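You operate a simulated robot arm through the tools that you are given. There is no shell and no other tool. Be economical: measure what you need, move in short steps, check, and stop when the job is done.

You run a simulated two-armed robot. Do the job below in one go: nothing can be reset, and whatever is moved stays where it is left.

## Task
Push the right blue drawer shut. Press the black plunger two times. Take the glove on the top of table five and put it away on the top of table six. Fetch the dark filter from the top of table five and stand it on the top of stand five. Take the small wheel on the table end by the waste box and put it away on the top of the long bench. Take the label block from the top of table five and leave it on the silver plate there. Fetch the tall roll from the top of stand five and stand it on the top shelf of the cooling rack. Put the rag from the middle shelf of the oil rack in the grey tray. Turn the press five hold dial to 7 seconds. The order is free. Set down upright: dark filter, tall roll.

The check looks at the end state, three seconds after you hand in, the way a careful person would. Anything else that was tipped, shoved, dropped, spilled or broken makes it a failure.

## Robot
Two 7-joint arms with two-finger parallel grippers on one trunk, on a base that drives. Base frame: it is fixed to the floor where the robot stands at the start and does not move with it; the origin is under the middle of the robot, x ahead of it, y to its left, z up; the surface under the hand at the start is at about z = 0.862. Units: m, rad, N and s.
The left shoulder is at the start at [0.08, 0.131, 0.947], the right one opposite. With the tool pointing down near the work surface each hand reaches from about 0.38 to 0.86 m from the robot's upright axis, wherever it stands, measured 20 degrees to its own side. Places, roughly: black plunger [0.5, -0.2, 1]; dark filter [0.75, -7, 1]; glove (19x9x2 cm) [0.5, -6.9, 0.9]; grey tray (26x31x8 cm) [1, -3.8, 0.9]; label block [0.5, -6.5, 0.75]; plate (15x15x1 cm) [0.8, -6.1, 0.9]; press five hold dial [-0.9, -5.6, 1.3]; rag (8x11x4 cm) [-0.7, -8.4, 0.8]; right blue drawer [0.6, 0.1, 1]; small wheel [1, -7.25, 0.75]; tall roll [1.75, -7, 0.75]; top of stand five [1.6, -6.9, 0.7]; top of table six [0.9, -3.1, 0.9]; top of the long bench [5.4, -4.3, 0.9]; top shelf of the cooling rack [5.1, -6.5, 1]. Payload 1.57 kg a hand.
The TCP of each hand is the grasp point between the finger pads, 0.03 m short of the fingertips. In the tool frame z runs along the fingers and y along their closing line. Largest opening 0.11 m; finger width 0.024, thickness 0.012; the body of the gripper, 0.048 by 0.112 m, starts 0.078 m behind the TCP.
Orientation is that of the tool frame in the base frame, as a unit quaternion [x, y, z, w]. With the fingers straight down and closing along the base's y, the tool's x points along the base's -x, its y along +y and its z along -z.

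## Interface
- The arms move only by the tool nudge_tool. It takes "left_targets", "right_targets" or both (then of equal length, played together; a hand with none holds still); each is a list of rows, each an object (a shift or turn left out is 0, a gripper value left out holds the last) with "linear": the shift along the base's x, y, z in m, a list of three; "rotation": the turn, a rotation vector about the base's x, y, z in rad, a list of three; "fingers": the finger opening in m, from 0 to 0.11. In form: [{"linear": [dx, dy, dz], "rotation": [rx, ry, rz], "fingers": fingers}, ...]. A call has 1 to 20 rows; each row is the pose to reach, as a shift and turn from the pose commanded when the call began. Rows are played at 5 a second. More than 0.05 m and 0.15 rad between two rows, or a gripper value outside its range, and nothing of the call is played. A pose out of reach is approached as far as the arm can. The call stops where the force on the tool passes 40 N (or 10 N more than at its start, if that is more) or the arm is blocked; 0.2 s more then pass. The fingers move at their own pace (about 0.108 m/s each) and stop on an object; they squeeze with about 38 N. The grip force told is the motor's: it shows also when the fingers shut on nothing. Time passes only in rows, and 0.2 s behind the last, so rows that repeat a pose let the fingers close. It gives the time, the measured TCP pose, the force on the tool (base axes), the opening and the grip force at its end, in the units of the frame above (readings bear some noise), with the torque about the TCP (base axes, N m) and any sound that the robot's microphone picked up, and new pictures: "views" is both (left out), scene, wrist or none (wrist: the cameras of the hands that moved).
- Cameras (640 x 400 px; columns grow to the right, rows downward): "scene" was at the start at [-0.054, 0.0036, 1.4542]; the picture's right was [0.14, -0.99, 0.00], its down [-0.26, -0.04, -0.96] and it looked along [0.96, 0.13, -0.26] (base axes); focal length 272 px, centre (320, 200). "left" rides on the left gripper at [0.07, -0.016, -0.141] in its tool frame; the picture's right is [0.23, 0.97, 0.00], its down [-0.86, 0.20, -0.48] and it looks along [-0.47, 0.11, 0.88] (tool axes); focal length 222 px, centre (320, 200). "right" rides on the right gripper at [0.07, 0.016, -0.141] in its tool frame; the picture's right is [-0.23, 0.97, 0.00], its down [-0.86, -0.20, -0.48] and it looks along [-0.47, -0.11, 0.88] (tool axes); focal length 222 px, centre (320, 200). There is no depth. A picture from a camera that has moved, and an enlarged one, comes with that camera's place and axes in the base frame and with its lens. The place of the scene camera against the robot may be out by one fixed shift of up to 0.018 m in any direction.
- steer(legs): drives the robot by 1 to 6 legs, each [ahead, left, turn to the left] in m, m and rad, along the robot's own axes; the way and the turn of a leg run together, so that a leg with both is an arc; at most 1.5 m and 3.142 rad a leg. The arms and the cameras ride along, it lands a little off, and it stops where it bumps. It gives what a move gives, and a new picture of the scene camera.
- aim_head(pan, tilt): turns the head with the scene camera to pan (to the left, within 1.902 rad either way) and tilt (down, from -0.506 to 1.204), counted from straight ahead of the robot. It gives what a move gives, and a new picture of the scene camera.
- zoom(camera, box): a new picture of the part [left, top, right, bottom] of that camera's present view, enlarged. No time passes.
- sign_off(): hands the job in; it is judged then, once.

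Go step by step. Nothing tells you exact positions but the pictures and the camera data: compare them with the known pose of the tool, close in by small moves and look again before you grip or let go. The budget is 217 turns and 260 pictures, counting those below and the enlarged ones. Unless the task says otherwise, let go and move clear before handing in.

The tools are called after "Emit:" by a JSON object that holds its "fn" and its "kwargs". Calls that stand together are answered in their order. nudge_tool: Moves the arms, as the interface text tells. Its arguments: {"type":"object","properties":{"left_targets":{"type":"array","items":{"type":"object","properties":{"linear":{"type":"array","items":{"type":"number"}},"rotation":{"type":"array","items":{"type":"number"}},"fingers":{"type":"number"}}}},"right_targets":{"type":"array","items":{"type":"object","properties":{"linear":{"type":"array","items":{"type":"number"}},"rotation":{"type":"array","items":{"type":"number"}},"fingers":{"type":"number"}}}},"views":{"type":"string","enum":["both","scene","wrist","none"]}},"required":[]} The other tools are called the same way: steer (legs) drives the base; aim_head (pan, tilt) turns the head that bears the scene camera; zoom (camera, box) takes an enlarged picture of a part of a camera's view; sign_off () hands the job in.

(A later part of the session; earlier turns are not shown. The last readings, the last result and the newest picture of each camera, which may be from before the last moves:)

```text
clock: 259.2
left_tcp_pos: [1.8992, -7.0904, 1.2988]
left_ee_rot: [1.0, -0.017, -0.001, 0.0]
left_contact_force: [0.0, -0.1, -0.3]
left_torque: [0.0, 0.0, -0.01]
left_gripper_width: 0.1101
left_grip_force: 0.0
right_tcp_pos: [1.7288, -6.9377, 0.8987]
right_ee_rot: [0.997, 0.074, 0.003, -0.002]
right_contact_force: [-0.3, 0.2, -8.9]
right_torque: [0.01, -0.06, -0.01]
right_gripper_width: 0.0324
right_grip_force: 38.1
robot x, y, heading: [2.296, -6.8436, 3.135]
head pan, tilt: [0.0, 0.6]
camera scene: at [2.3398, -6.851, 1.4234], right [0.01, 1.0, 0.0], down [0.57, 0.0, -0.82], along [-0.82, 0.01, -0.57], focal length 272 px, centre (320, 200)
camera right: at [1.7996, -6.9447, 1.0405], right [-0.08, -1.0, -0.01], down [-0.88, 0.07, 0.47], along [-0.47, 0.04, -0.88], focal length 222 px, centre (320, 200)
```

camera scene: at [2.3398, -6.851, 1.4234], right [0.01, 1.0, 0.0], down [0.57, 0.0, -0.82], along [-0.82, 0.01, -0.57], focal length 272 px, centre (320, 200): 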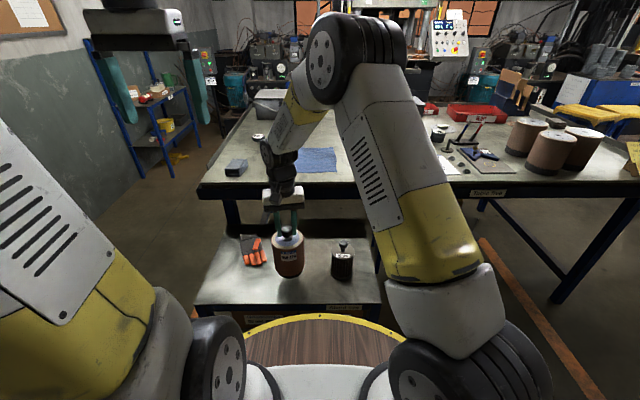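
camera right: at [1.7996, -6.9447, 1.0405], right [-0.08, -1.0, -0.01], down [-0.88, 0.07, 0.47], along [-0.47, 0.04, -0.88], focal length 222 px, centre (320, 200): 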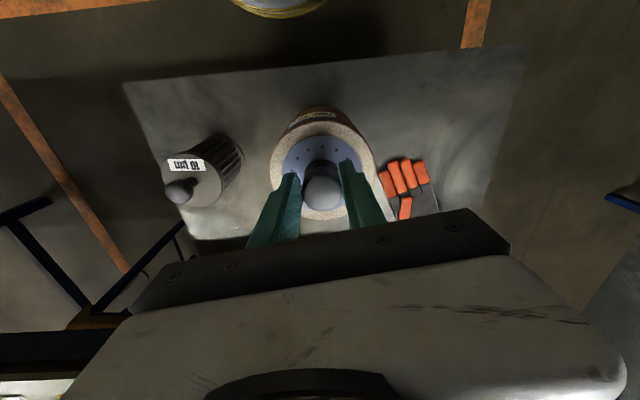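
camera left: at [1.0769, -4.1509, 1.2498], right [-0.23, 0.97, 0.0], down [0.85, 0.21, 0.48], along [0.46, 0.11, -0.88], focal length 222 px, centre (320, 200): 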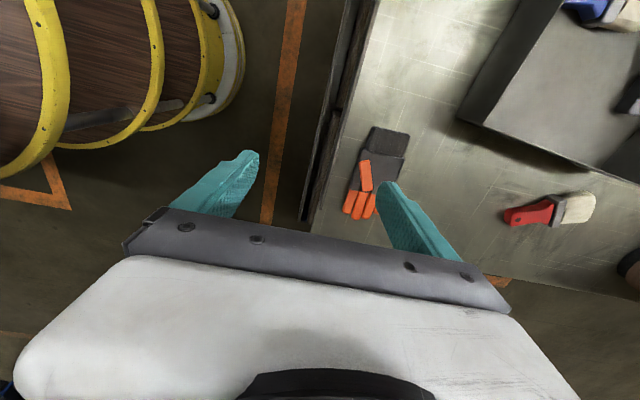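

Lifted, about 0.9 kg, hanging plumb. Raising it to carry height and driving round the table end to the small wheel.

Emit:
{"fn": "nudge_tool", "kwargs": {"right_targets": [{"linear": [0, 0, 0.045]}, {"linear": [0, 0, 0.09]}, {"linear": [0, 0, 0.135]}, {"linear": [0, 0.0, 0.18]}, {"linear": [0.02, 0.02, 0.22]}, {"linear": [0.04, 0.05, 0.25]}, {"linear": [0.07, 0.08, 0.27]}, {"linear": [0.1, 0.11, 0.29]}, {"linear": [0.13, 0.14, 0.31]}, {"linear": [0.15, 0.17, 0.33]}, {"linear": [0.15, 0.2, 0.34]}], "views": "none"}}

Emit:
{"fn": "steer", "kwargs": {"legs": [[-0.15, 0, 0], [0, 0.92, 0], [0.95, 0, 0], [0, 0, -1.12]]}}

```text
clock: 261.6
left_tcp_pos: [1.8997, -7.0922, 1.2994]
left_ee_rot: [1.0, -0.016, 0.001, 0.0]
left_contact_force: [-0.1, -0.7, -0.2]
left_torque: [0.03, -0.03, 0.01]
left_gripper_width: 0.1097
left_grip_force: 0.1
right_tcp_pos: [1.8793, -6.738, 1.2378]
right_ee_rot: [0.997, 0.073, 0.002, -0.001]
right_contact_force: [0.6, -0.4, -9.0]
right_torque: [0.03, -0.07, 0.01]
right_gripper_width: 0.0326
right_grip_force: 39.2
robot x, y, heading: [2.2929, -6.8425, 3.14]
head pan, tilt: [0.0, 0.6]
```

```text
clock: 274.7
left_tcp_pos: [1.1063, -7.527, 1.2988]
left_ee_rot: [0.842, -0.539, -0.001, -0.001]
left_contact_force: [-0.3, 0.0, -0.7]
left_torque: [-0.03, 0.02, 0.02]
left_gripper_width: 0.1103
left_grip_force: 0.1
right_tcp_pos: [1.4114, -7.3496, 1.2377]
right_ee_rot: [0.887, -0.462, 0.003, 0.0]
right_contact_force: [0.9, 0.4, -8.6]
right_torque: [-0.05, -0.04, -0.03]
right_gripper_width: 0.0326
right_grip_force: 37.7
robot x, y, heading: [1.507, -7.7724, 2.027]
head pan, tilt: [0.0, 0.6]
camera scene: at [1.5221, -7.8229, 1.4234], right [0.9, 0.44, 0.0], down [0.25, -0.51, -0.82], along [-0.37, 0.74, -0.57], focal length 272 px, centre (320, 200)
```

scene: 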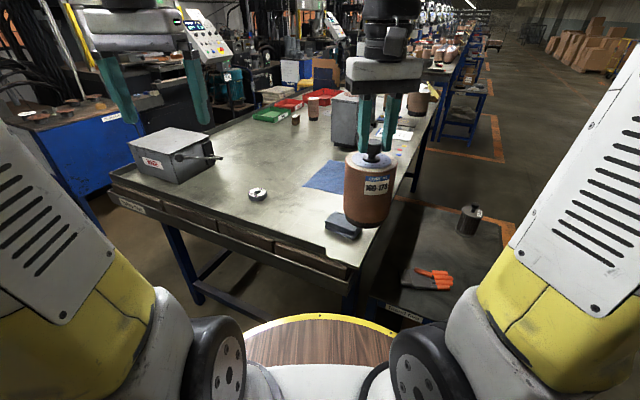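

The small wheel is at ≈[0.943,-7.178]. Reaching over it with the left hand.

Emit:
{"fn": "nudge_tool", "kwargs": {"left_targets": [{"linear": [-0.016, 0.035, -0.02]}, {"linear": [-0.032, 0.07, -0.04]}, {"linear": [-0.048, 0.104, -0.065]}, {"linear": [-0.064, 0.139, -0.09]}, {"linear": [-0.08, 0.174, -0.115]}, {"linear": [-0.096, 0.208, -0.14]}, {"linear": [-0.113, 0.243, -0.165]}, {"linear": [-0.129, 0.278, -0.19]}, {"linear": [-0.145, 0.312, -0.22]}, {"linear": [-0.161, 0.347, -0.25]}], "views": "wrist"}}

```text
clock: 276.9
left_tcp_pos: [0.9443, -7.1787, 1.0486]
left_ee_rot: [0.842, -0.539, 0.001, 0.0]
left_contact_force: [-1.2, 0.1, 0.5]
left_torque: [0.01, 0.0, 0.01]
left_gripper_width: 0.1101
left_grip_force: 0.1
right_tcp_pos: [1.4117, -7.35, 1.2374]
right_ee_rot: [0.888, -0.461, 0.003, -0.001]
right_contact_force: [0.3, -1.3, -8.6]
right_torque: [-0.09, -0.06, -0.02]
right_gripper_width: 0.0325
right_grip_force: 37.7
robot x, y, heading: [1.5047, -7.7653, 2.026]
head pan, tilt: [0.0, 0.6]
camera left: at [0.9901, -7.2341, 1.1901], right [-0.79, -0.61, 0.0], down [-0.54, 0.69, 0.48], along [-0.29, 0.38, -0.88], focal length 222 px, centre (320, 200)
```

left: 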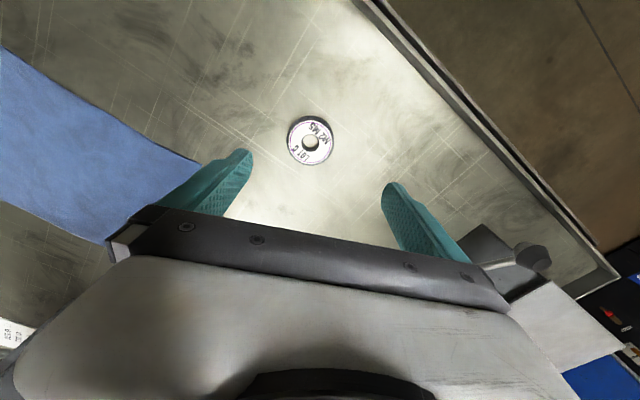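

Wheel centre at ≈[0.954,-7.166], 6 cm wide. Descending and gripping.

Emit:
{"fn": "nudge_tool", "kwargs": {"left_targets": [{"linear": [0.01, 0.013, -0.045]}, {"linear": [0.01, 0.013, -0.09]}, {"linear": [0.01, 0.013, -0.13]}, {"linear": [0.01, 0.013, -0.15]}], "views": "wrist"}}

```text
clock: 277.9
left_tcp_pos: [0.955, -7.1661, 0.8976]
left_ee_rot: [0.842, -0.539, 0.0, 0.0]
left_contact_force: [0.0, -0.1, 0.4]
left_torque: [0.0, -0.01, -0.06]
left_gripper_width: 0.1098
left_grip_force: 0.0
right_tcp_pos: [1.4122, -7.35, 1.2377]
right_ee_rot: [0.887, -0.462, 0.003, -0.002]
right_contact_force: [0.0, 0.2, -9.1]
right_torque: [-0.07, 0.0, 0.0]
right_gripper_width: 0.0325
right_grip_force: 38.4
robot x, y, heading: [1.5045, -7.7684, 2.029]
head pan, tilt: [0.0, 0.6]
camera left: at [0.9992, -7.2223, 1.0393], right [-0.79, -0.61, 0.0], down [-0.54, 0.69, 0.48], along [-0.29, 0.38, -0.88], focal length 222 px, centre (320, 200)
```

left: 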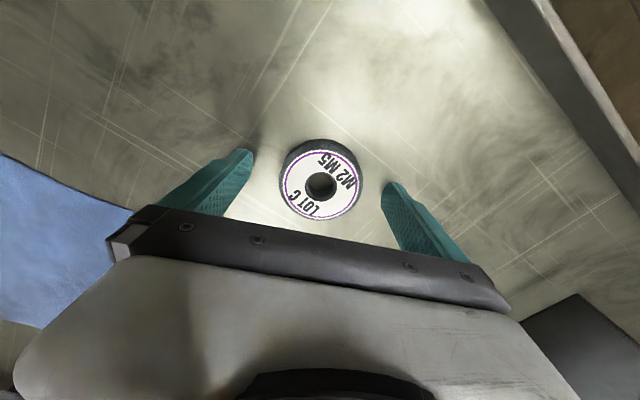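

Emit:
{"fn": "nudge_tool", "kwargs": {"left_targets": [{"linear": [0, 0, -0.002], "fingers": 0.07}, {"linear": [0, 0, -0.002], "fingers": 0.03}, {"linear": [0, 0, -0.002], "fingers": 0.03}, {"linear": [0, 0, -0.002], "fingers": 0.03}, {"linear": [0, 0, 0.04]}, {"linear": [0, 0, 0.085]}, {"linear": [0, 0, 0.13]}, {"linear": [0.01, -0.03, 0.17]}, {"linear": [0.03, -0.06, 0.2]}, {"linear": [0.05, -0.09, 0.23]}, {"linear": [0.06, -0.13, 0.26]}, {"linear": [0.07, -0.17, 0.28]}, {"linear": [0.08, -0.21, 0.3]}, {"linear": [0.1, -0.25, 0.31]}, {"linear": [0.12, -0.29, 0.32]}], "views": "wrist"}}

```text
refused: row 8 steps farther than a row can; nothing moved
```

Emit:
{"fn": "nudge_tool", "kwargs": {"left_targets": [{"linear": [0, 0, -0.002], "fingers": 0.07}, {"linear": [0, 0, -0.002], "fingers": 0.03}, {"linear": [0, 0, -0.002], "fingers": 0.03}, {"linear": [0, 0, -0.002], "fingers": 0.03}, {"linear": [0, 0, 0.04]}, {"linear": [0, 0, 0.085]}, {"linear": [0, 0, 0.13]}, {"linear": [0.01, -0.02, 0.17]}, {"linear": [0.02, -0.05, 0.2]}, {"linear": [0.03, -0.08, 0.23]}, {"linear": [0.04, -0.11, 0.26]}, {"linear": [0.06, -0.15, 0.28]}, {"linear": [0.08, -0.19, 0.3]}, {"linear": [0.1, -0.23, 0.31]}, {"linear": [0.12, -0.27, 0.32]}, {"linear": [0.14, -0.31, 0.33]}], "views": "wrist"}}

```text
clock: 281.3
left_tcp_pos: [1.0975, -7.4794, 1.2275]
left_ee_rot: [0.842, -0.54, 0.001, 0.0]
left_contact_force: [-1.3, -0.3, -1.5]
left_torque: [-0.05, -0.06, 0.01]
left_gripper_width: 0.0667
left_grip_force: 38.3
right_tcp_pos: [1.4115, -7.3493, 1.237]
right_ee_rot: [0.887, -0.462, 0.002, 0.0]
right_contact_force: [0.1, 1.9, -8.8]
right_torque: [-0.06, -0.03, 0.02]
right_gripper_width: 0.0322
right_grip_force: 38.3
robot x, y, heading: [1.5037, -7.7712, 2.029]
head pan, tilt: [0.0, 0.6]
camera left: at [1.1404, -7.5344, 1.3682], right [-0.79, -0.61, 0.0], down [-0.54, 0.69, 0.48], along [-0.29, 0.38, -0.88], focal length 222 px, centre (320, 200)
```

left: 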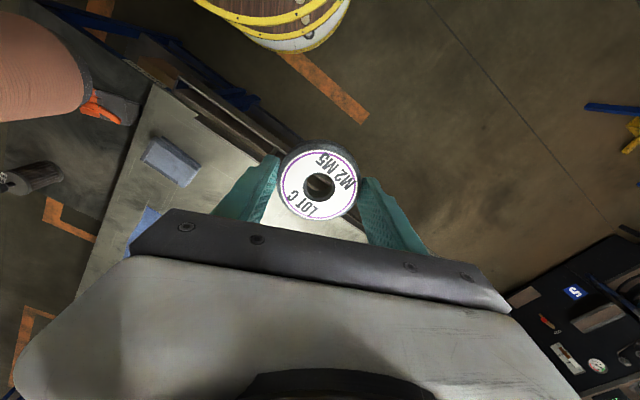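

Wheel held. Now driving to the cooling rack with roll and wheel.

Emit:
{"fn": "steer", "kwargs": {"legs": [[0, 0, -2.03], [1.1, 0, 0], [0, 1.27, 0], [1.3, 0, 0]]}}

Emit:
{"fn": "aim_head", "kwargs": {"pan": 0.0, "tilt": 0.35}}

```text
clock: 304.2
left_tcp_pos: [4.3817, -6.2177, 1.2267]
left_ee_rot: [0.014, 1.0, 0.0, 0.001]
left_contact_force: [0.1, 0.7, -1.6]
left_torque: [0.02, 0.0, 0.0]
left_gripper_width: 0.0668
left_grip_force: 38.2
right_tcp_pos: [4.3555, -6.5583, 1.2383]
right_ee_rot: [-0.076, 0.997, -0.002, -0.002]
right_contact_force: [0.2, -0.7, -8.7]
right_torque: [-0.01, 0.07, 0.02]
right_gripper_width: 0.0324
right_grip_force: 37.8
robot x, y, heading: [3.939, -6.4578, -0.002]
head pan, tilt: [0.0, 0.6]
camera scene: at [3.8817, -6.4666, 1.4234], right [0.0, -1.0, 0.0], down [-0.57, 0.0, -0.82], along [0.82, 0.0, -0.57], focal length 272 px, centre (320, 200)
```

scene: 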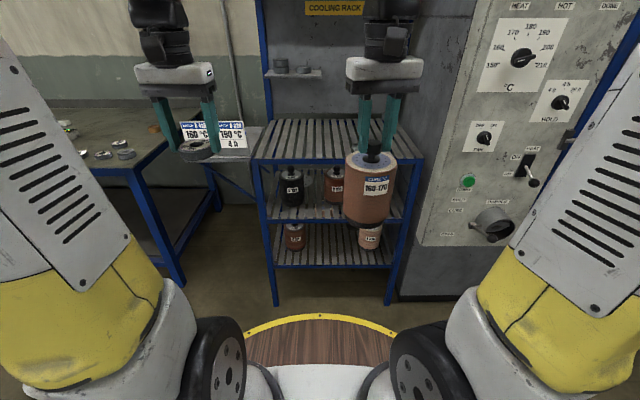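

```text
clock: 304.9
left_tcp_pos: [4.3805, -6.2187, 1.2272]
left_ee_rot: [0.014, 1.0, 0.0, 0.001]
left_contact_force: [0.2, -0.4, -0.9]
left_torque: [-0.01, 0.01, 0.02]
left_gripper_width: 0.0668
left_grip_force: 38.5
right_tcp_pos: [4.3566, -6.558, 1.2383]
right_ee_rot: [-0.076, 0.997, -0.001, -0.003]
right_contact_force: [0.0, 0.4, -7.7]
right_torque: [0.0, 0.1, -0.02]
right_gripper_width: 0.0326
right_grip_force: 38.4
robot x, y, heading: [3.9352, -6.4555, -0.001]
head pan, tilt: [0.0, 0.351]
camera scene: at [3.8865, -6.4666, 1.4461], right [0.0, -1.0, 0.0], down [-0.34, 0.0, -0.94], along [0.94, 0.0, -0.34], focal length 272 px, centre (320, 200)
```

scene: 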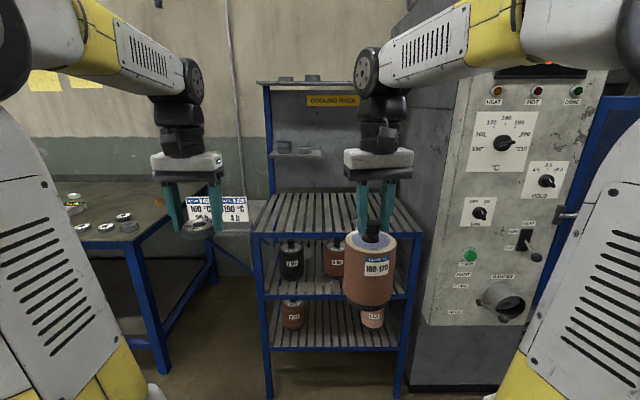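

The rack's slatted top shelf is ahead (x≈4.87–5.3, y≈-6.85 to -6.19, z≈0.95–1.0). Moving closer.

Emit:
{"fn": "steer", "kwargs": {"legs": [[0.38, 0, 0]]}}

Emit:
{"fn": "zoom", "kwargs": {"camera": "right", "box": [0, 0, 640, 400]}}

```text
clock: 307.3
left_tcp_pos: [4.753, -6.2158, 1.227]
left_ee_rot: [0.012, 1.0, 0.0, 0.0]
left_contact_force: [-0.5, 0.3, -1.6]
left_torque: [-0.01, 0.01, 0.01]
left_gripper_width: 0.0668
left_grip_force: 38.2
right_tcp_pos: [4.7312, -6.5545, 1.2375]
right_ee_rot: [-0.079, 0.997, -0.003, -0.002]
right_contact_force: [-0.4, -0.3, -9.3]
right_torque: [-0.01, 0.09, 0.01]
right_gripper_width: 0.0323
right_grip_force: 38.0
robot x, y, heading: [4.3166, -6.4564, 0.007]
head pan, tilt: [0.0, 0.351]
camera scene: at [4.2609, -6.4664, 1.4462], right [0.0, -1.0, 0.0], down [-0.34, 0.0, -0.94], along [0.94, 0.0, -0.34], focal length 272 px, centre (320, 200)
```

scene: 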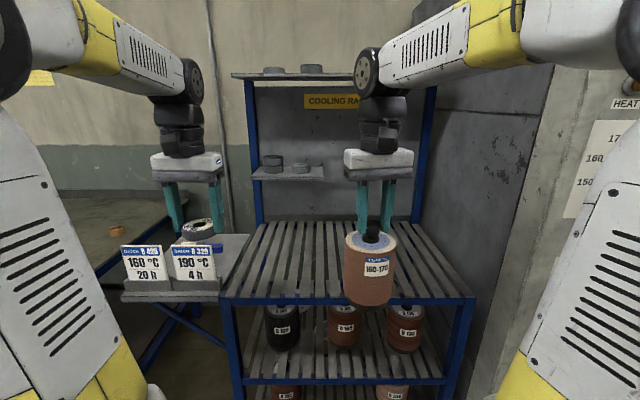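

```text
1.00 times, centred on (320, 200) of right (not enlarged: the box is as wide or as high as the picture)
camera zoom: at [4.6615, -6.5503, 1.3796], right [0.07, 1.0, 0.0], down [0.88, -0.06, 0.47], along [0.47, -0.04, -0.88], focal length 222 px, centre (320, 200)
```

zoom: 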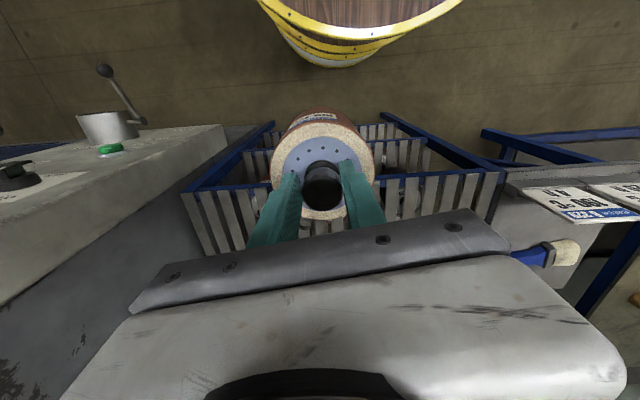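

Shelf front at x≈4.835, z≈0.972. Carrying the roll over to [5.0,-6.62].

Emit:
{"fn": "nudge_tool", "kwargs": {"right_targets": [{"linear": [0.045, -0.011, 0.01]}, {"linear": [0.09, -0.022, 0.01]}, {"linear": [0.135, -0.033, 0.01]}, {"linear": [0.18, -0.044, 0.01]}, {"linear": [0.225, -0.055, 0.0]}, {"linear": [0.268, -0.066, -0.01]}, {"linear": [0.268, -0.066, -0.03]}], "views": "both"}}

```text
clock: 308.9
left_tcp_pos: [4.7552, -6.2151, 1.2268]
left_ee_rot: [0.011, 1.0, 0.0, -0.001]
left_contact_force: [-0.2, 0.1, -1.1]
left_torque: [-0.01, 0.01, -0.01]
left_gripper_width: 0.0668
left_grip_force: 38.3
right_tcp_pos: [5.0002, -6.621, 1.2053]
right_ee_rot: [-0.078, 0.997, -0.002, -0.003]
right_contact_force: [-0.8, -0.4, -9.0]
right_torque: [-0.03, 0.1, 0.05]
right_gripper_width: 0.0323
right_grip_force: 37.3
robot x, y, heading: [4.3136, -6.4582, 0.004]
head pan, tilt: [0.0, 0.351]
camera scene: at [4.2615, -6.4665, 1.4462], right [0.0, -1.0, 0.0], down [-0.34, 0.0, -0.94], along [0.94, 0.0, -0.34], focal length 272 px, centre (320, 200)
camera right: at [4.9304, -6.6162, 1.349], right [0.07, 1.0, -0.01], down [0.88, -0.06, 0.47], along [0.47, -0.04, -0.88], focal length 222 px, centre (320, 200)
```

scene: 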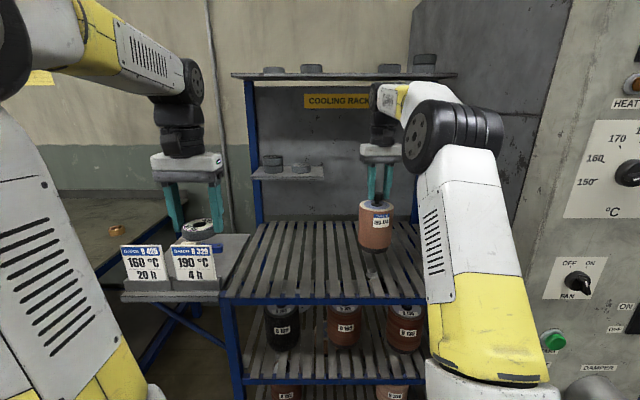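
right: 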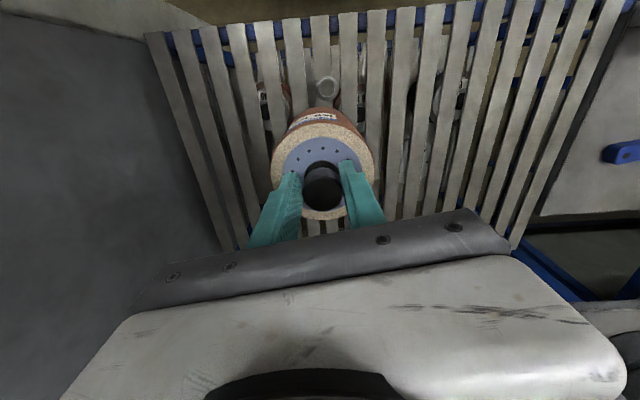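

Emit:
{"fn": "zoom", "kwargs": {"camera": "right", "box": [240, 30, 420, 142]}}

Emit:
{"fn": "zoom", "kwargs": {"camera": "scene", "box": [280, 180, 460, 310]}}

```text
3.56 times, centred on (330, 86) of right
camera zoom: at [4.9304, -6.6162, 1.349], right [0.07, 1.0, -0.01], down [0.88, -0.06, 0.47], along [0.47, -0.04, -0.88], focal length 790 px, centre (284, 605)
```

zoom: 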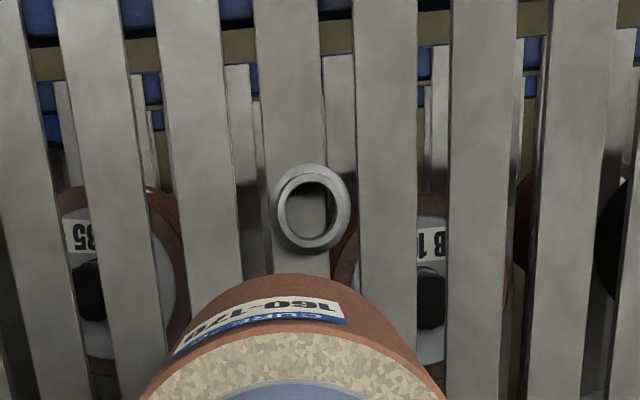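

```text
3.08 times, centred on (370, 245) of scene
camera zoom: at [4.2615, -6.4665, 1.4462], right [0.0, -1.0, 0.0], down [-0.34, 0.0, -0.94], along [0.94, 0.0, -0.34], focal length 836 px, centre (166, 62)
```

zoom: 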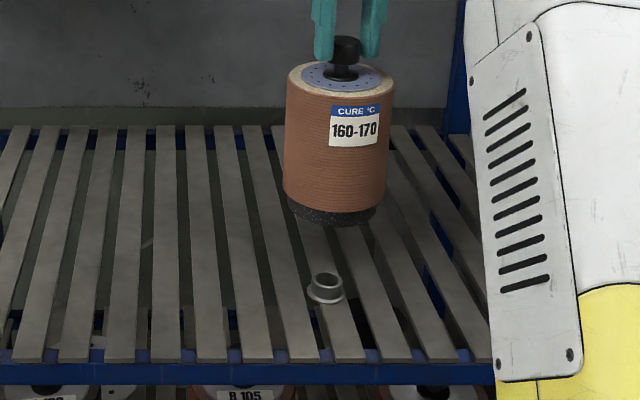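

A small flanged ring sits on a slat at ≈[4.94,-6.61]; I'll keep clear of it and stand the roll at ≈[5.01,-6.73].

Emit:
{"fn": "nudge_tool", "kwargs": {"right_targets": [{"linear": [0.003, -0.035, 0]}, {"linear": [0.006, -0.07, 0]}, {"linear": [0.01, -0.107, 0]}, {"linear": [0.01, -0.107, -0.02]}], "views": "both"}}

```text
clock: 309.9
left_tcp_pos: [4.7535, -6.2161, 1.2279]
left_ee_rot: [0.012, 1.0, 0.0, -0.001]
left_contact_force: [-0.3, -0.4, -0.9]
left_torque: [0.0, -0.01, 0.02]
left_gripper_width: 0.0668
left_grip_force: 37.5
right_tcp_pos: [5.0112, -6.7291, 1.1887]
right_ee_rot: [-0.078, 0.997, -0.002, -0.003]
right_contact_force: [-0.5, -1.4, -9.3]
right_torque: [0.02, 0.06, 0.0]
right_gripper_width: 0.0325
right_grip_force: 38.1
robot x, y, heading: [4.3154, -6.4584, 0.001]
head pan, tilt: [0.0, 0.351]
camera scene: at [4.2612, -6.4666, 1.4462], right [0.0, -1.0, 0.0], down [-0.34, 0.0, -0.94], along [0.94, 0.0, -0.34], focal length 272 px, centre (320, 200)
camera right: at [4.9406, -6.724, 1.3295], right [0.07, 1.0, -0.01], down [0.88, -0.06, 0.47], along [0.47, -0.04, -0.88], focal length 222 px, centre (320, 200)
```

scene: 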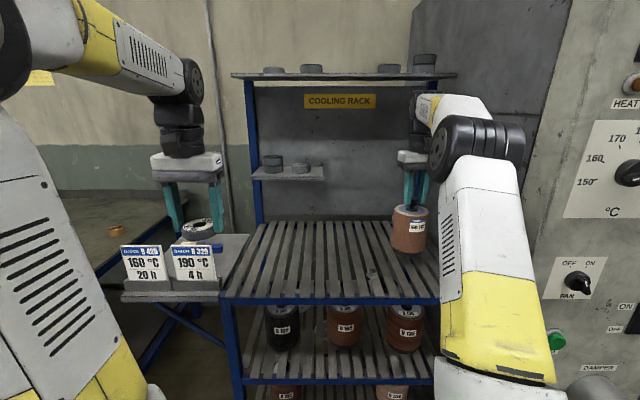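
right: 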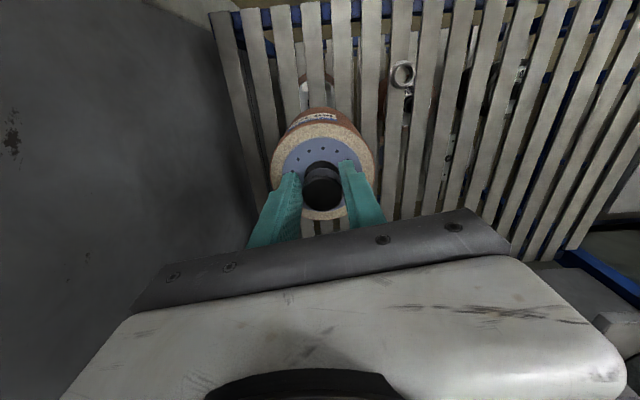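

The ring is well clear. Lowering until it stands.

Emit:
{"fn": "nudge_tool", "kwargs": {"right_targets": [{"linear": [0, 0, -0.008]}, {"linear": [0, 0, -0.014]}, {"linear": [0, 0, -0.018]}, {"linear": [0, 0, -0.022]}, {"linear": [0, 0, -0.026]}], "views": "none"}}

```text
clock: 311.1
left_tcp_pos: [4.7541, -6.2152, 1.2273]
left_ee_rot: [0.012, 1.0, 0.0, -0.001]
left_contact_force: [0.2, -0.3, -1.4]
left_torque: [0.05, -0.01, -0.04]
left_gripper_width: 0.0666
left_grip_force: 37.7
right_tcp_pos: [5.0088, -6.7299, 1.1614]
right_ee_rot: [-0.078, 0.997, -0.002, -0.003]
right_contact_force: [0.7, 0.8, -8.6]
right_torque: [-0.01, 0.05, 0.01]
right_gripper_width: 0.0324
right_grip_force: 38.0
robot x, y, heading: [4.3156, -6.4576, 0.001]
head pan, tilt: [0.0, 0.351]
```

Emit:
{"fn": "nudge_tool", "kwargs": {"right_targets": [{"linear": [0, 0, -0.004]}, {"linear": [0, 0, -0.008]}, {"linear": [0, 0, -0.012]}, {"linear": [0, 0, -0.016]}, {"linear": [0, 0, -0.02]}], "views": "scene"}}

```text
clock: 312.3
left_tcp_pos: [4.7537, -6.216, 1.2274]
left_ee_rot: [0.011, 1.0, 0.001, 0.001]
left_contact_force: [-0.4, 0.1, -2.3]
left_torque: [-0.01, 0.01, 0.05]
left_gripper_width: 0.0669
left_grip_force: 38.1
right_tcp_pos: [5.0087, -6.7303, 1.1462]
right_ee_rot: [-0.078, 0.997, -0.003, 0.002]
right_contact_force: [3.8, -6.4, 33.8]
right_torque: [0.36, -0.34, 0.0]
right_gripper_width: 0.0325
right_grip_force: 38.0
robot x, y, heading: [4.3145, -6.4597, 0.001]
head pan, tilt: [0.0, 0.351]
camera scene: at [4.2599, -6.4663, 1.4462], right [0.0, -1.0, 0.0], down [-0.34, 0.0, -0.94], along [0.94, 0.0, -0.34], focal length 272 px, centre (320, 200)
```

scene: 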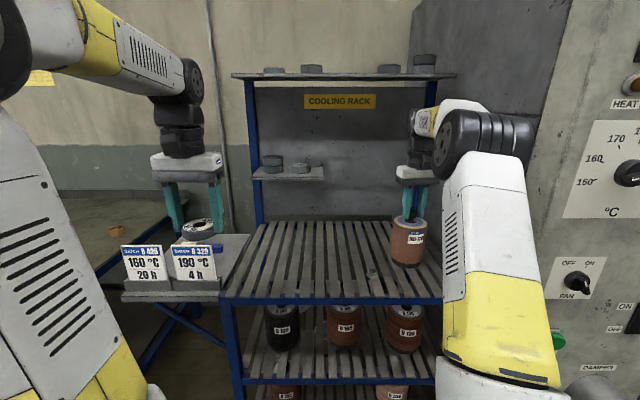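

Standing with a firm load. Easing 3 mm, releasing and lifting clear.

Emit:
{"fn": "nudge_tool", "kwargs": {"right_targets": [{"linear": [0, 0, 0.004]}, {"linear": [0, 0, 0.004], "fingers": 0.06}, {"linear": [0, 0, 0.004], "fingers": 0.08}, {"linear": [0, 0, 0.004], "fingers": 0.08}, {"linear": [0, 0, 0.04]}, {"linear": [0, 0, 0.08]}, {"linear": [-0.03, 0.01, 0.11]}, {"linear": [-0.07, 0.02, 0.12]}, {"linear": [-0.11, 0.03, 0.12]}, {"linear": [-0.15, 0.04, 0.12]}, {"linear": [-0.19, 0.05, 0.12]}, {"linear": [-0.23, 0.06, 0.12]}], "views": "scene"}}

Emit:
{"fn": "zoom", "kwargs": {"camera": "scene", "box": [220, 180, 480, 320]}}

```text
clock: 314.9
left_tcp_pos: [4.7543, -6.2159, 1.2258]
left_ee_rot: [0.01, 1.0, 0.0, -0.001]
left_contact_force: [0.2, 0.1, -1.8]
left_torque: [-0.02, 0.03, -0.02]
left_gripper_width: 0.0669
left_grip_force: 37.9
right_tcp_pos: [4.7801, -6.67, 1.2609]
right_ee_rot: [-0.079, 0.997, -0.002, -0.003]
right_contact_force: [0.3, 0.3, -0.3]
right_torque: [-0.01, 0.02, 0.0]
right_gripper_width: 0.0802
right_grip_force: 0.1
robot x, y, heading: [4.3165, -6.4578, 0.006]
head pan, tilt: [0.0, 0.351]
camera scene: at [4.2613, -6.4665, 1.4462], right [0.0, -1.0, 0.0], down [-0.34, 0.0, -0.94], along [0.94, 0.0, -0.34], focal length 272 px, centre (320, 200)
```

scene: 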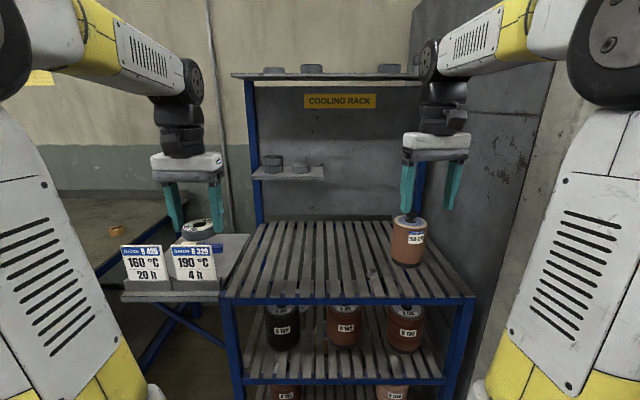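

```text
2.46 times, centred on (350, 250) of scene
camera zoom: at [4.2613, -6.4665, 1.4462], right [0.0, -1.0, 0.0], down [-0.34, 0.0, -0.94], along [0.94, 0.0, -0.34], focal length 668 px, centre (246, 77)
```

zoom: 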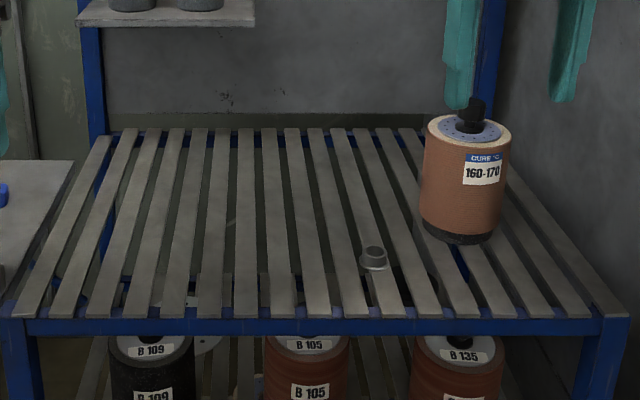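

The roll stands on the shelf. Now off to the long bench with the wheel.

Emit:
{"fn": "steer", "kwargs": {"legs": [[-0.35, 0, 0], [0, 1.3, 0], [0, 0.7, 0]]}}

Emit:
{"fn": "aim_head", "kwargs": {"pan": 0.0, "tilt": 0.5}}

```text
clock: 326.9
left_tcp_pos: [4.3591, -4.1939, 1.2266]
left_ee_rot: [0.005, 1.0, 0.0, 0.0]
left_contact_force: [0.7, -0.3, -1.5]
left_torque: [0.0, 0.02, -0.01]
left_gripper_width: 0.0669
left_grip_force: 38.2
right_tcp_pos: [4.3916, -4.6508, 1.2597]
right_ee_rot: [-0.086, 0.996, -0.002, -0.003]
right_contact_force: [0.0, 0.0, -0.5]
right_torque: [0.02, 0.01, -0.03]
right_gripper_width: 0.0799
right_grip_force: 0.1
robot x, y, heading: [3.9227, -4.4422, 0.014]
head pan, tilt: [0.0, 0.351]
camera scene: at [3.8692, -4.4529, 1.4462], right [0.02, -1.0, 0.0], down [-0.34, -0.01, -0.94], along [0.94, 0.02, -0.34], focal length 272 px, centre (320, 200)
```

scene: 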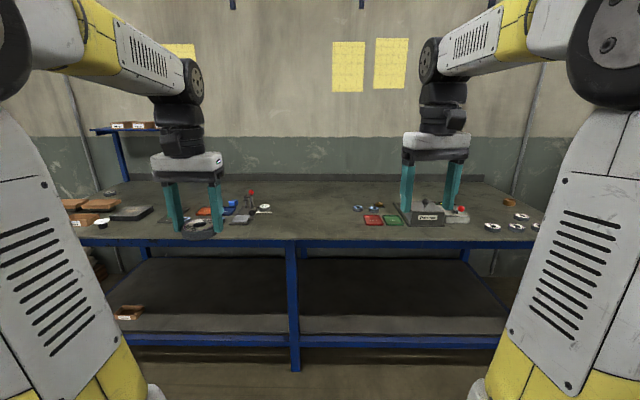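

```text
clock: 327.6
left_tcp_pos: [4.3594, -4.1956, 1.2277]
left_ee_rot: [0.005, 1.0, 0.0, -0.001]
left_contact_force: [0.8, -0.5, -1.2]
left_torque: [-0.02, 0.03, 0.01]
left_gripper_width: 0.0668
left_grip_force: 37.8
right_tcp_pos: [4.3922, -4.6504, 1.2618]
right_ee_rot: [-0.085, 0.996, -0.003, -0.003]
right_contact_force: [-0.3, 0.0, 0.1]
right_torque: [0.0, 0.02, -0.03]
right_gripper_width: 0.0801
right_grip_force: 0.1
robot x, y, heading: [3.9245, -4.4432, 0.015]
head pan, tilt: [0.0, 0.499]
camera scene: at [3.8671, -4.4529, 1.4326], right [0.02, -1.0, 0.0], down [-0.48, -0.01, -0.88], along [0.88, 0.01, -0.48], focal length 272 px, centre (320, 200)
```

scene: 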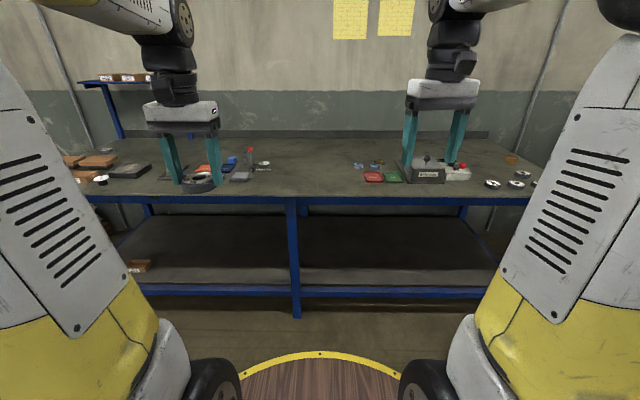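

The bench's middle stretch is bare. Moving up to it.

Emit:
{"fn": "steer", "kwargs": {"legs": [[0.45, 0, -0.014]]}}

Emit:
{"fn": "nudge_tool", "kwargs": {"left_targets": [{"linear": [0.04, -0.025, 0]}, {"linear": [0.08, -0.05, -0.01]}, {"linear": [0.12, -0.075, -0.03]}, {"linear": [0.16, -0.1, -0.05]}, {"linear": [0.2, -0.125, -0.07]}, {"linear": [0.24, -0.15, -0.09]}, {"linear": [0.27, -0.17, -0.12]}, {"linear": [0.29, -0.19, -0.15]}], "views": "both"}}

```text
clock: 330.3
left_tcp_pos: [4.814, -4.1994, 1.2268]
left_ee_rot: [0.013, 1.0, 0.0, 0.0]
left_contact_force: [-0.5, -0.4, -0.6]
left_torque: [0.01, 0.01, -0.02]
left_gripper_width: 0.067
left_grip_force: 38.0
right_tcp_pos: [4.838, -4.6557, 1.2623]
right_ee_rot: [-0.077, 0.997, -0.002, -0.002]
right_contact_force: [-0.2, 0.1, -0.2]
right_torque: [-0.03, -0.04, -0.02]
right_gripper_width: 0.08
right_grip_force: 0.0
robot x, y, heading: [4.3714, -4.4407, 0.001]
head pan, tilt: [0.0, 0.499]
camera scene: at [4.3168, -4.4482, 1.4325], right [0.0, -1.0, 0.0], down [-0.48, 0.0, -0.88], along [0.88, 0.0, -0.48], focal length 272 px, centre (320, 200)
```

scene: 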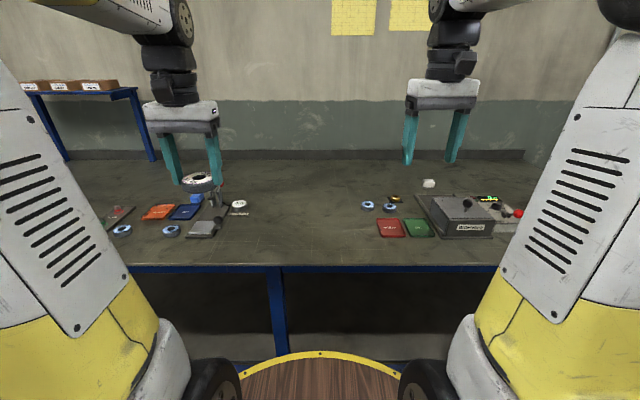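

```text
refused: row 3 steps farther than a row can; nothing moved
```

Emit:
{"fn": "nudge_tool", "kwargs": {"left_targets": [{"linear": [0.032, -0.021, -0.015]}, {"linear": [0.064, -0.042, -0.03]}, {"linear": [0.095, -0.063, -0.045]}, {"linear": [0.127, -0.084, -0.065]}, {"linear": [0.159, -0.106, -0.085]}, {"linear": [0.191, -0.127, -0.105]}, {"linear": [0.222, -0.148, -0.125]}, {"linear": [0.254, -0.169, -0.15]}, {"linear": [0.286, -0.19, -0.177]}], "views": "wrist"}}

```text
clock: 332.3
left_tcp_pos: [5.1, -4.3885, 1.0506]
left_ee_rot: [0.012, 1.0, 0.0, 0.001]
left_contact_force: [-0.7, 0.2, -0.5]
left_torque: [-0.02, -0.03, -0.02]
left_gripper_width: 0.0666
left_grip_force: 38.4
right_tcp_pos: [4.8375, -4.655, 1.2614]
right_ee_rot: [-0.077, 0.997, -0.002, -0.002]
right_contact_force: [-0.4, 0.7, -1.0]
right_torque: [-0.04, -0.03, 0.02]
right_gripper_width: 0.0799
right_grip_force: 0.2
robot x, y, heading: [4.3722, -4.4405, 0.001]
head pan, tilt: [0.0, 0.499]
camera left: at [5.0296, -4.4027, 1.191], right [-0.2, 0.98, 0.0], down [0.86, 0.18, 0.48], along [0.47, 0.1, -0.88], focal length 222 px, centre (320, 200)
```

left: 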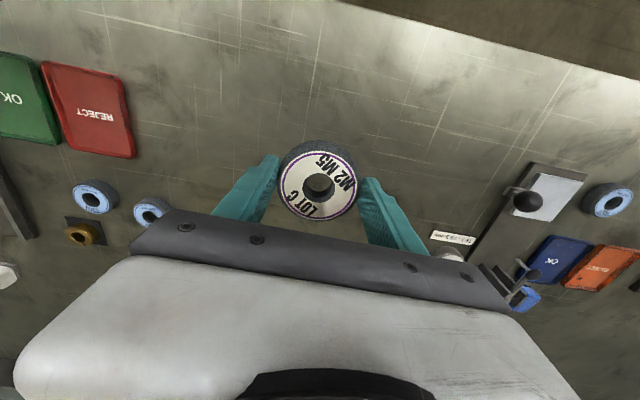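

Clear surface below. Lowering the wheel.

Emit:
{"fn": "nudge_tool", "kwargs": {"left_targets": [{"linear": [0, 0, -0.045]}, {"linear": [0, 0, -0.09]}, {"linear": [0, 0, -0.13]}, {"linear": [0, 0, -0.142]}, {"linear": [0, 0, -0.148]}, {"linear": [0, 0, -0.152]}], "views": "none"}}

```text
clock: 333.7
left_tcp_pos: [5.1006, -4.3885, 0.9019]
left_ee_rot: [0.013, 1.0, -0.002, 0.003]
left_contact_force: [-1.8, 0.3, 34.6]
left_torque: [0.37, -0.09, 0.06]
left_gripper_width: 0.0668
left_grip_force: 37.4
right_tcp_pos: [4.8369, -4.655, 1.2621]
right_ee_rot: [-0.077, 0.997, -0.002, -0.002]
right_contact_force: [-0.8, -0.4, -0.7]
right_torque: [0.02, 0.0, 0.01]
right_gripper_width: 0.0799
right_grip_force: 0.0
robot x, y, heading: [4.3738, -4.437, 0.001]
head pan, tilt: [0.0, 0.499]
```

Contact. Easing, releasing, rising and stowing.

Emit:
{"fn": "nudge_tool", "kwargs": {"left_targets": [{"linear": [0, 0, 0.003]}, {"linear": [0, 0, 0.003], "fingers": 0.09}, {"linear": [0, 0, 0.003], "fingers": 0.11}, {"linear": [0, 0, 0.003], "fingers": 0.11}, {"linear": [0, 0, 0.045]}, {"linear": [0, 0, 0.09]}, {"linear": [0, 0, 0.135]}, {"linear": [-0.02, 0.01, 0.175]}, {"linear": [-0.05, 0.03, 0.2]}, {"linear": [-0.08, 0.05, 0.23]}, {"linear": [-0.11, 0.07, 0.26]}, {"linear": [-0.14, 0.09, 0.29]}, {"linear": [-0.18, 0.11, 0.31]}, {"linear": [-0.21, 0.13, 0.33]}, {"linear": [-0.25, 0.15, 0.34]}, {"linear": [-0.29, 0.17, 0.35]}], "views": "scene"}}

```text
clock: 337.1
left_tcp_pos: [4.8105, -4.2194, 1.2487]
left_ee_rot: [0.012, 1.0, 0.0, -0.001]
left_contact_force: [0.5, -0.1, -0.1]
left_torque: [0.0, -0.01, 0.0]
left_gripper_width: 0.1102
left_grip_force: 0.1
right_tcp_pos: [4.8376, -4.655, 1.2604]
right_ee_rot: [-0.076, 0.997, -0.002, -0.003]
right_contact_force: [0.7, -0.3, -0.3]
right_torque: [0.01, 0.02, 0.0]
right_gripper_width: 0.0802
right_grip_force: 0.0
robot x, y, heading: [4.3708, -4.4386, 0.001]
head pan, tilt: [0.0, 0.499]
camera scene: at [4.3173, -4.4484, 1.4325], right [0.0, -1.0, 0.0], down [-0.48, 0.0, -0.88], along [0.88, 0.0, -0.48], focal length 272 px, centre (320, 200)
```

scene: 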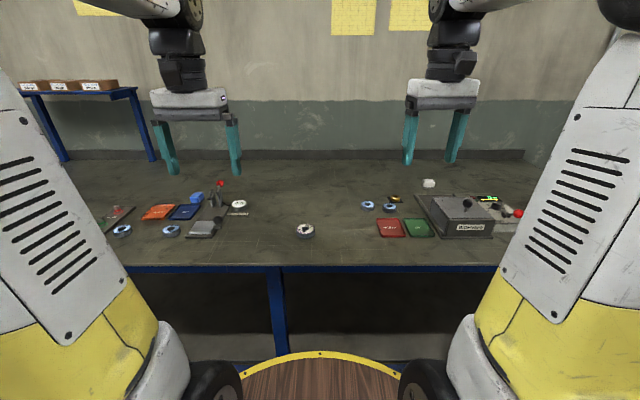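

The wheel lies on the long bench. Last job: the rag. Driving round to the table-five end and looking toward the oil rack.

Emit:
{"fn": "steer", "kwargs": {"legs": [[-1.1, 0, 0], [0, 0, 3.14], [0, 1.5, 0], [0, 1.5, 0], [0, 0.3, 0], [1.4, 0, 0]]}}

Emit:
{"fn": "aim_head", "kwargs": {"pan": 0.1, "tilt": 0.3}}

```text
clock: 372.2
left_tcp_pos: [1.456, -7.9835, 1.2491]
left_ee_rot: [1.0, -0.001, 0.0, -0.001]
left_contact_force: [-0.6, 0.3, -0.2]
left_torque: [-0.02, 0.0, -0.01]
left_gripper_width: 0.11
left_grip_force: 0.0
right_tcp_pos: [1.4194, -7.5485, 1.2614]
right_ee_rot: [0.996, 0.089, 0.003, -0.002]
right_contact_force: [-0.1, -0.5, -0.3]
right_torque: [0.01, 0.0, -0.02]
right_gripper_width: 0.08
right_grip_force: 0.1
robot x, y, heading: [1.8846, -7.754, -3.124]
head pan, tilt: [0.0, 0.499]
camera scene: at [1.931, -7.7615, 1.4325], right [-0.02, 1.0, 0.0], down [0.48, 0.01, -0.88], along [-0.88, -0.02, -0.48], focal length 272 px, centre (320, 200)
```

scene: 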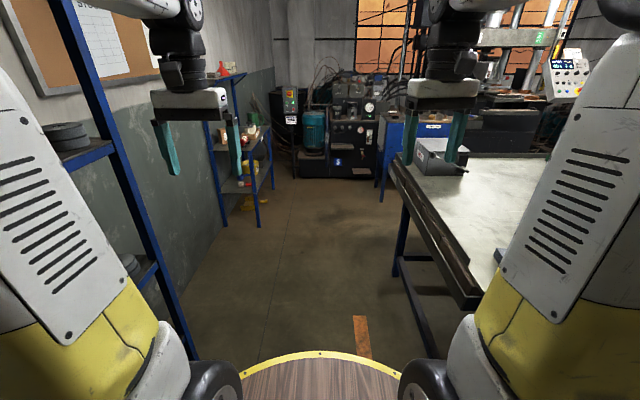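

```text
clock: 373.0
left_tcp_pos: [1.4568, -7.9828, 1.2486]
left_ee_rot: [1.0, -0.002, 0.0, 0.001]
left_contact_force: [0.4, 0.6, 0.7]
left_torque: [-0.01, -0.04, -0.02]
left_gripper_width: 0.1102
left_grip_force: 0.0
right_tcp_pos: [1.418, -7.5484, 1.2604]
right_ee_rot: [0.996, 0.088, 0.003, -0.002]
right_contact_force: [0.2, 0.2, 0.8]
right_torque: [0.01, 0.01, -0.02]
right_gripper_width: 0.0799
right_grip_force: 0.1
robot x, y, heading: [1.891, -7.7538, -3.119]
head pan, tilt: [0.099, 0.3]
camera scene: at [1.9293, -7.7708, 1.4509], right [-0.12, 0.99, 0.0], down [0.29, 0.04, -0.95], along [-0.95, -0.12, -0.3], focal length 272 px, centre (320, 200)
```

scene: 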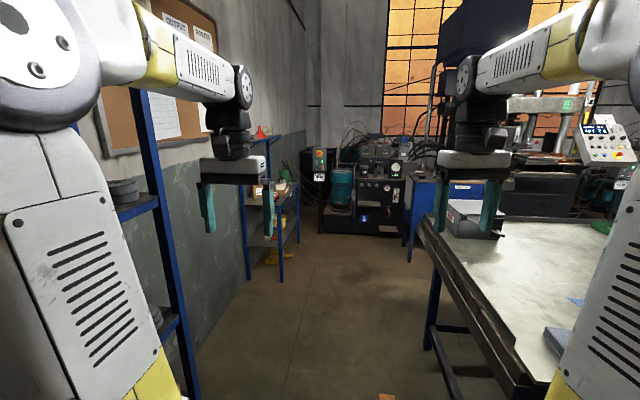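

The oil rack stands at x≈-0.95 to -0.15, front at y≈-8.38. Driving to it and turning to face it.

Emit:
{"fn": "steer", "kwargs": {"legs": [[1.3, 0.03, -0.02], [1.2, 0, 0], [0, 0, 1.57]]}}

Emit:
{"fn": "aim_head", "kwargs": {"pan": 0.0, "tilt": 0.6}}

```text
clock: 388.9
left_tcp_pos: [-0.404, -8.2728, 1.2492]
left_ee_rot: [0.728, 0.686, 0.0, 0.0]
left_contact_force: [0.2, 0.6, 0.0]
left_torque: [0.0, 0.04, 0.0]
left_gripper_width: 0.1102
left_grip_force: 0.0
right_tcp_pos: [-0.8412, -8.2862, 1.2612]
right_ee_rot: [0.663, 0.749, 0.001, -0.002]
right_contact_force: [0.1, 0.3, -0.6]
right_torque: [-0.04, 0.0, 0.01]
right_gripper_width: 0.0803
right_grip_force: 0.0
robot x, y, heading: [-0.6096, -7.8295, -1.599]
head pan, tilt: [0.099, 0.3]
camera scene: at [-0.6069, -7.7909, 1.4509], right [-1.0, -0.07, 0.0], down [-0.02, 0.3, -0.96], along [0.07, -0.95, -0.3], focal length 272 px, centre (320, 200)
```

scene: 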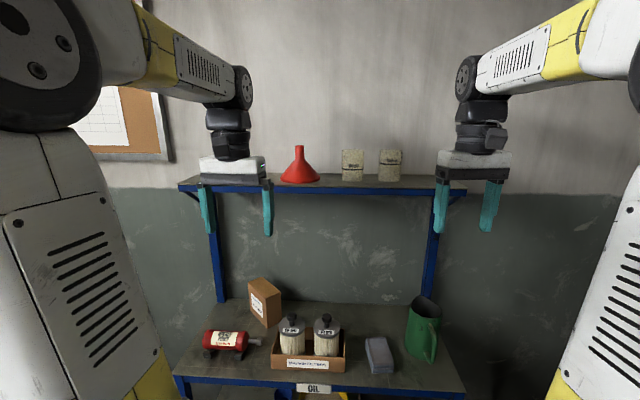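

```text
clock: 389.7
left_tcp_pos: [-0.4032, -8.2729, 1.2481]
left_ee_rot: [0.727, 0.686, 0.0, 0.0]
left_contact_force: [0.2, -1.2, 0.2]
left_torque: [-0.02, 0.0, -0.03]
left_gripper_width: 0.1103
left_grip_force: 0.1
right_tcp_pos: [-0.8416, -8.2872, 1.2616]
right_ee_rot: [0.663, 0.749, 0.0, -0.004]
right_contact_force: [0.8, -0.2, -0.3]
right_torque: [0.0, -0.02, -0.01]
right_gripper_width: 0.0801
right_grip_force: 0.0
robot x, y, heading: [-0.6092, -7.8269, -1.599]
head pan, tilt: [0.0, 0.6]
camera scene: at [-0.616, -7.7862, 1.4235], right [-1.0, 0.03, 0.0], down [0.02, 0.56, -0.83], along [-0.03, -0.83, -0.56], focal length 272 px, centre (320, 200)
```

scene: 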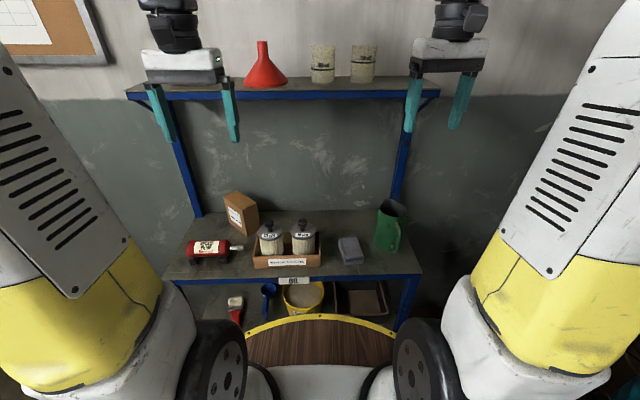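

The grey rag lies on the OIL shelf at ≈[-0.735,-8.42], close to a green jug. Looking closer.

Emit:
{"fn": "zoom", "kwargs": {"camera": "scene", "box": [290, 190, 430, 290]}}

Emit:
{"fn": "zoom", "kwargs": {"camera": "right", "box": [100, 0, 580, 260]}}

```text
4.00 times, centred on (360, 240) of scene
camera zoom: at [-0.616, -7.7862, 1.4235], right [-1.0, 0.03, 0.0], down [0.02, 0.56, -0.83], along [-0.03, -0.83, -0.56], focal length 1086 px, centre (160, 40)
```

zoom: 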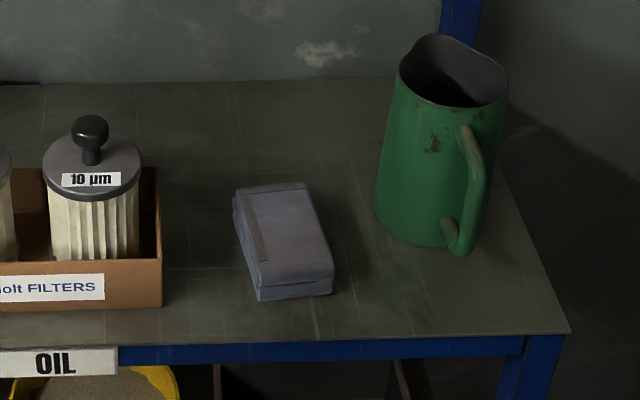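

```text
1.33 times, centred on (340, 130) of right
camera zoom: at [-0.8322, -8.2168, 1.4033], right [0.99, -0.11, 0.0], down [-0.09, -0.88, 0.47], along [-0.05, -0.47, -0.88], focal length 296 px, centre (293, 293)
```

zoom: 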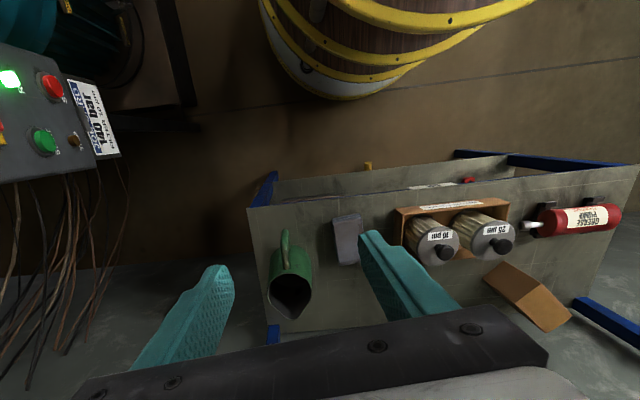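

Rag top centre ≈[-0.740,-8.425,0.796], with enough room either side for the fingers. Bringing the right hand over it.

Emit:
{"fn": "nudge_tool", "kwargs": {"right_targets": [{"linear": [0.02, -0.01, -0.03], "fingers": 0.11}, {"linear": [0.04, -0.02, -0.07]}, {"linear": [0.06, -0.03, -0.11]}, {"linear": [0.08, -0.04, -0.15]}, {"linear": [0.1, -0.05, -0.19]}, {"linear": [0.101, -0.07, -0.23]}, {"linear": [0.101, -0.1, -0.26]}, {"linear": [0.101, -0.13, -0.29]}], "views": "both"}}

```text
clock: 391.5
left_tcp_pos: [-0.404, -8.2727, 1.2499]
left_ee_rot: [0.727, 0.686, 0.0, 0.0]
left_contact_force: [0.2, 0.6, 0.0]
left_torque: [-0.02, 0.02, 0.0]
left_gripper_width: 0.11
left_grip_force: 0.1
right_tcp_pos: [-0.7417, -8.4146, 0.97]
right_ee_rot: [0.663, 0.748, 0.0, -0.003]
right_contact_force: [0.0, 1.1, 0.6]
right_torque: [0.0, 0.0, -0.04]
right_gripper_width: 0.1099
right_grip_force: 0.0
robot x, y, heading: [-0.6127, -7.8288, -1.603]
head pan, tilt: [0.0, 0.6]
camera scene: at [-0.616, -7.7858, 1.4234], right [-1.0, 0.03, 0.0], down [0.02, 0.56, -0.83], along [-0.03, -0.82, -0.56], focal length 272 px, centre (320, 200)
camera right: at [-0.732, -8.3447, 1.1125], right [0.99, -0.11, -0.01], down [-0.09, -0.88, 0.47], along [-0.06, -0.47, -0.88], focal length 222 px, centre (320, 200)
```

scene: 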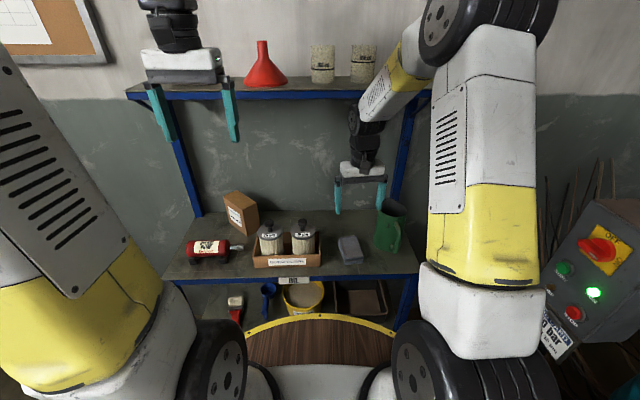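
right: 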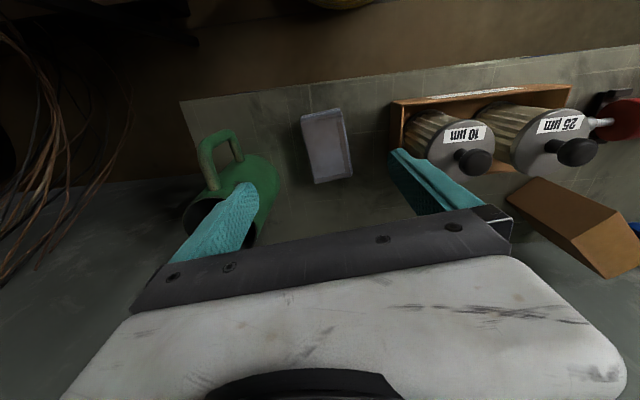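

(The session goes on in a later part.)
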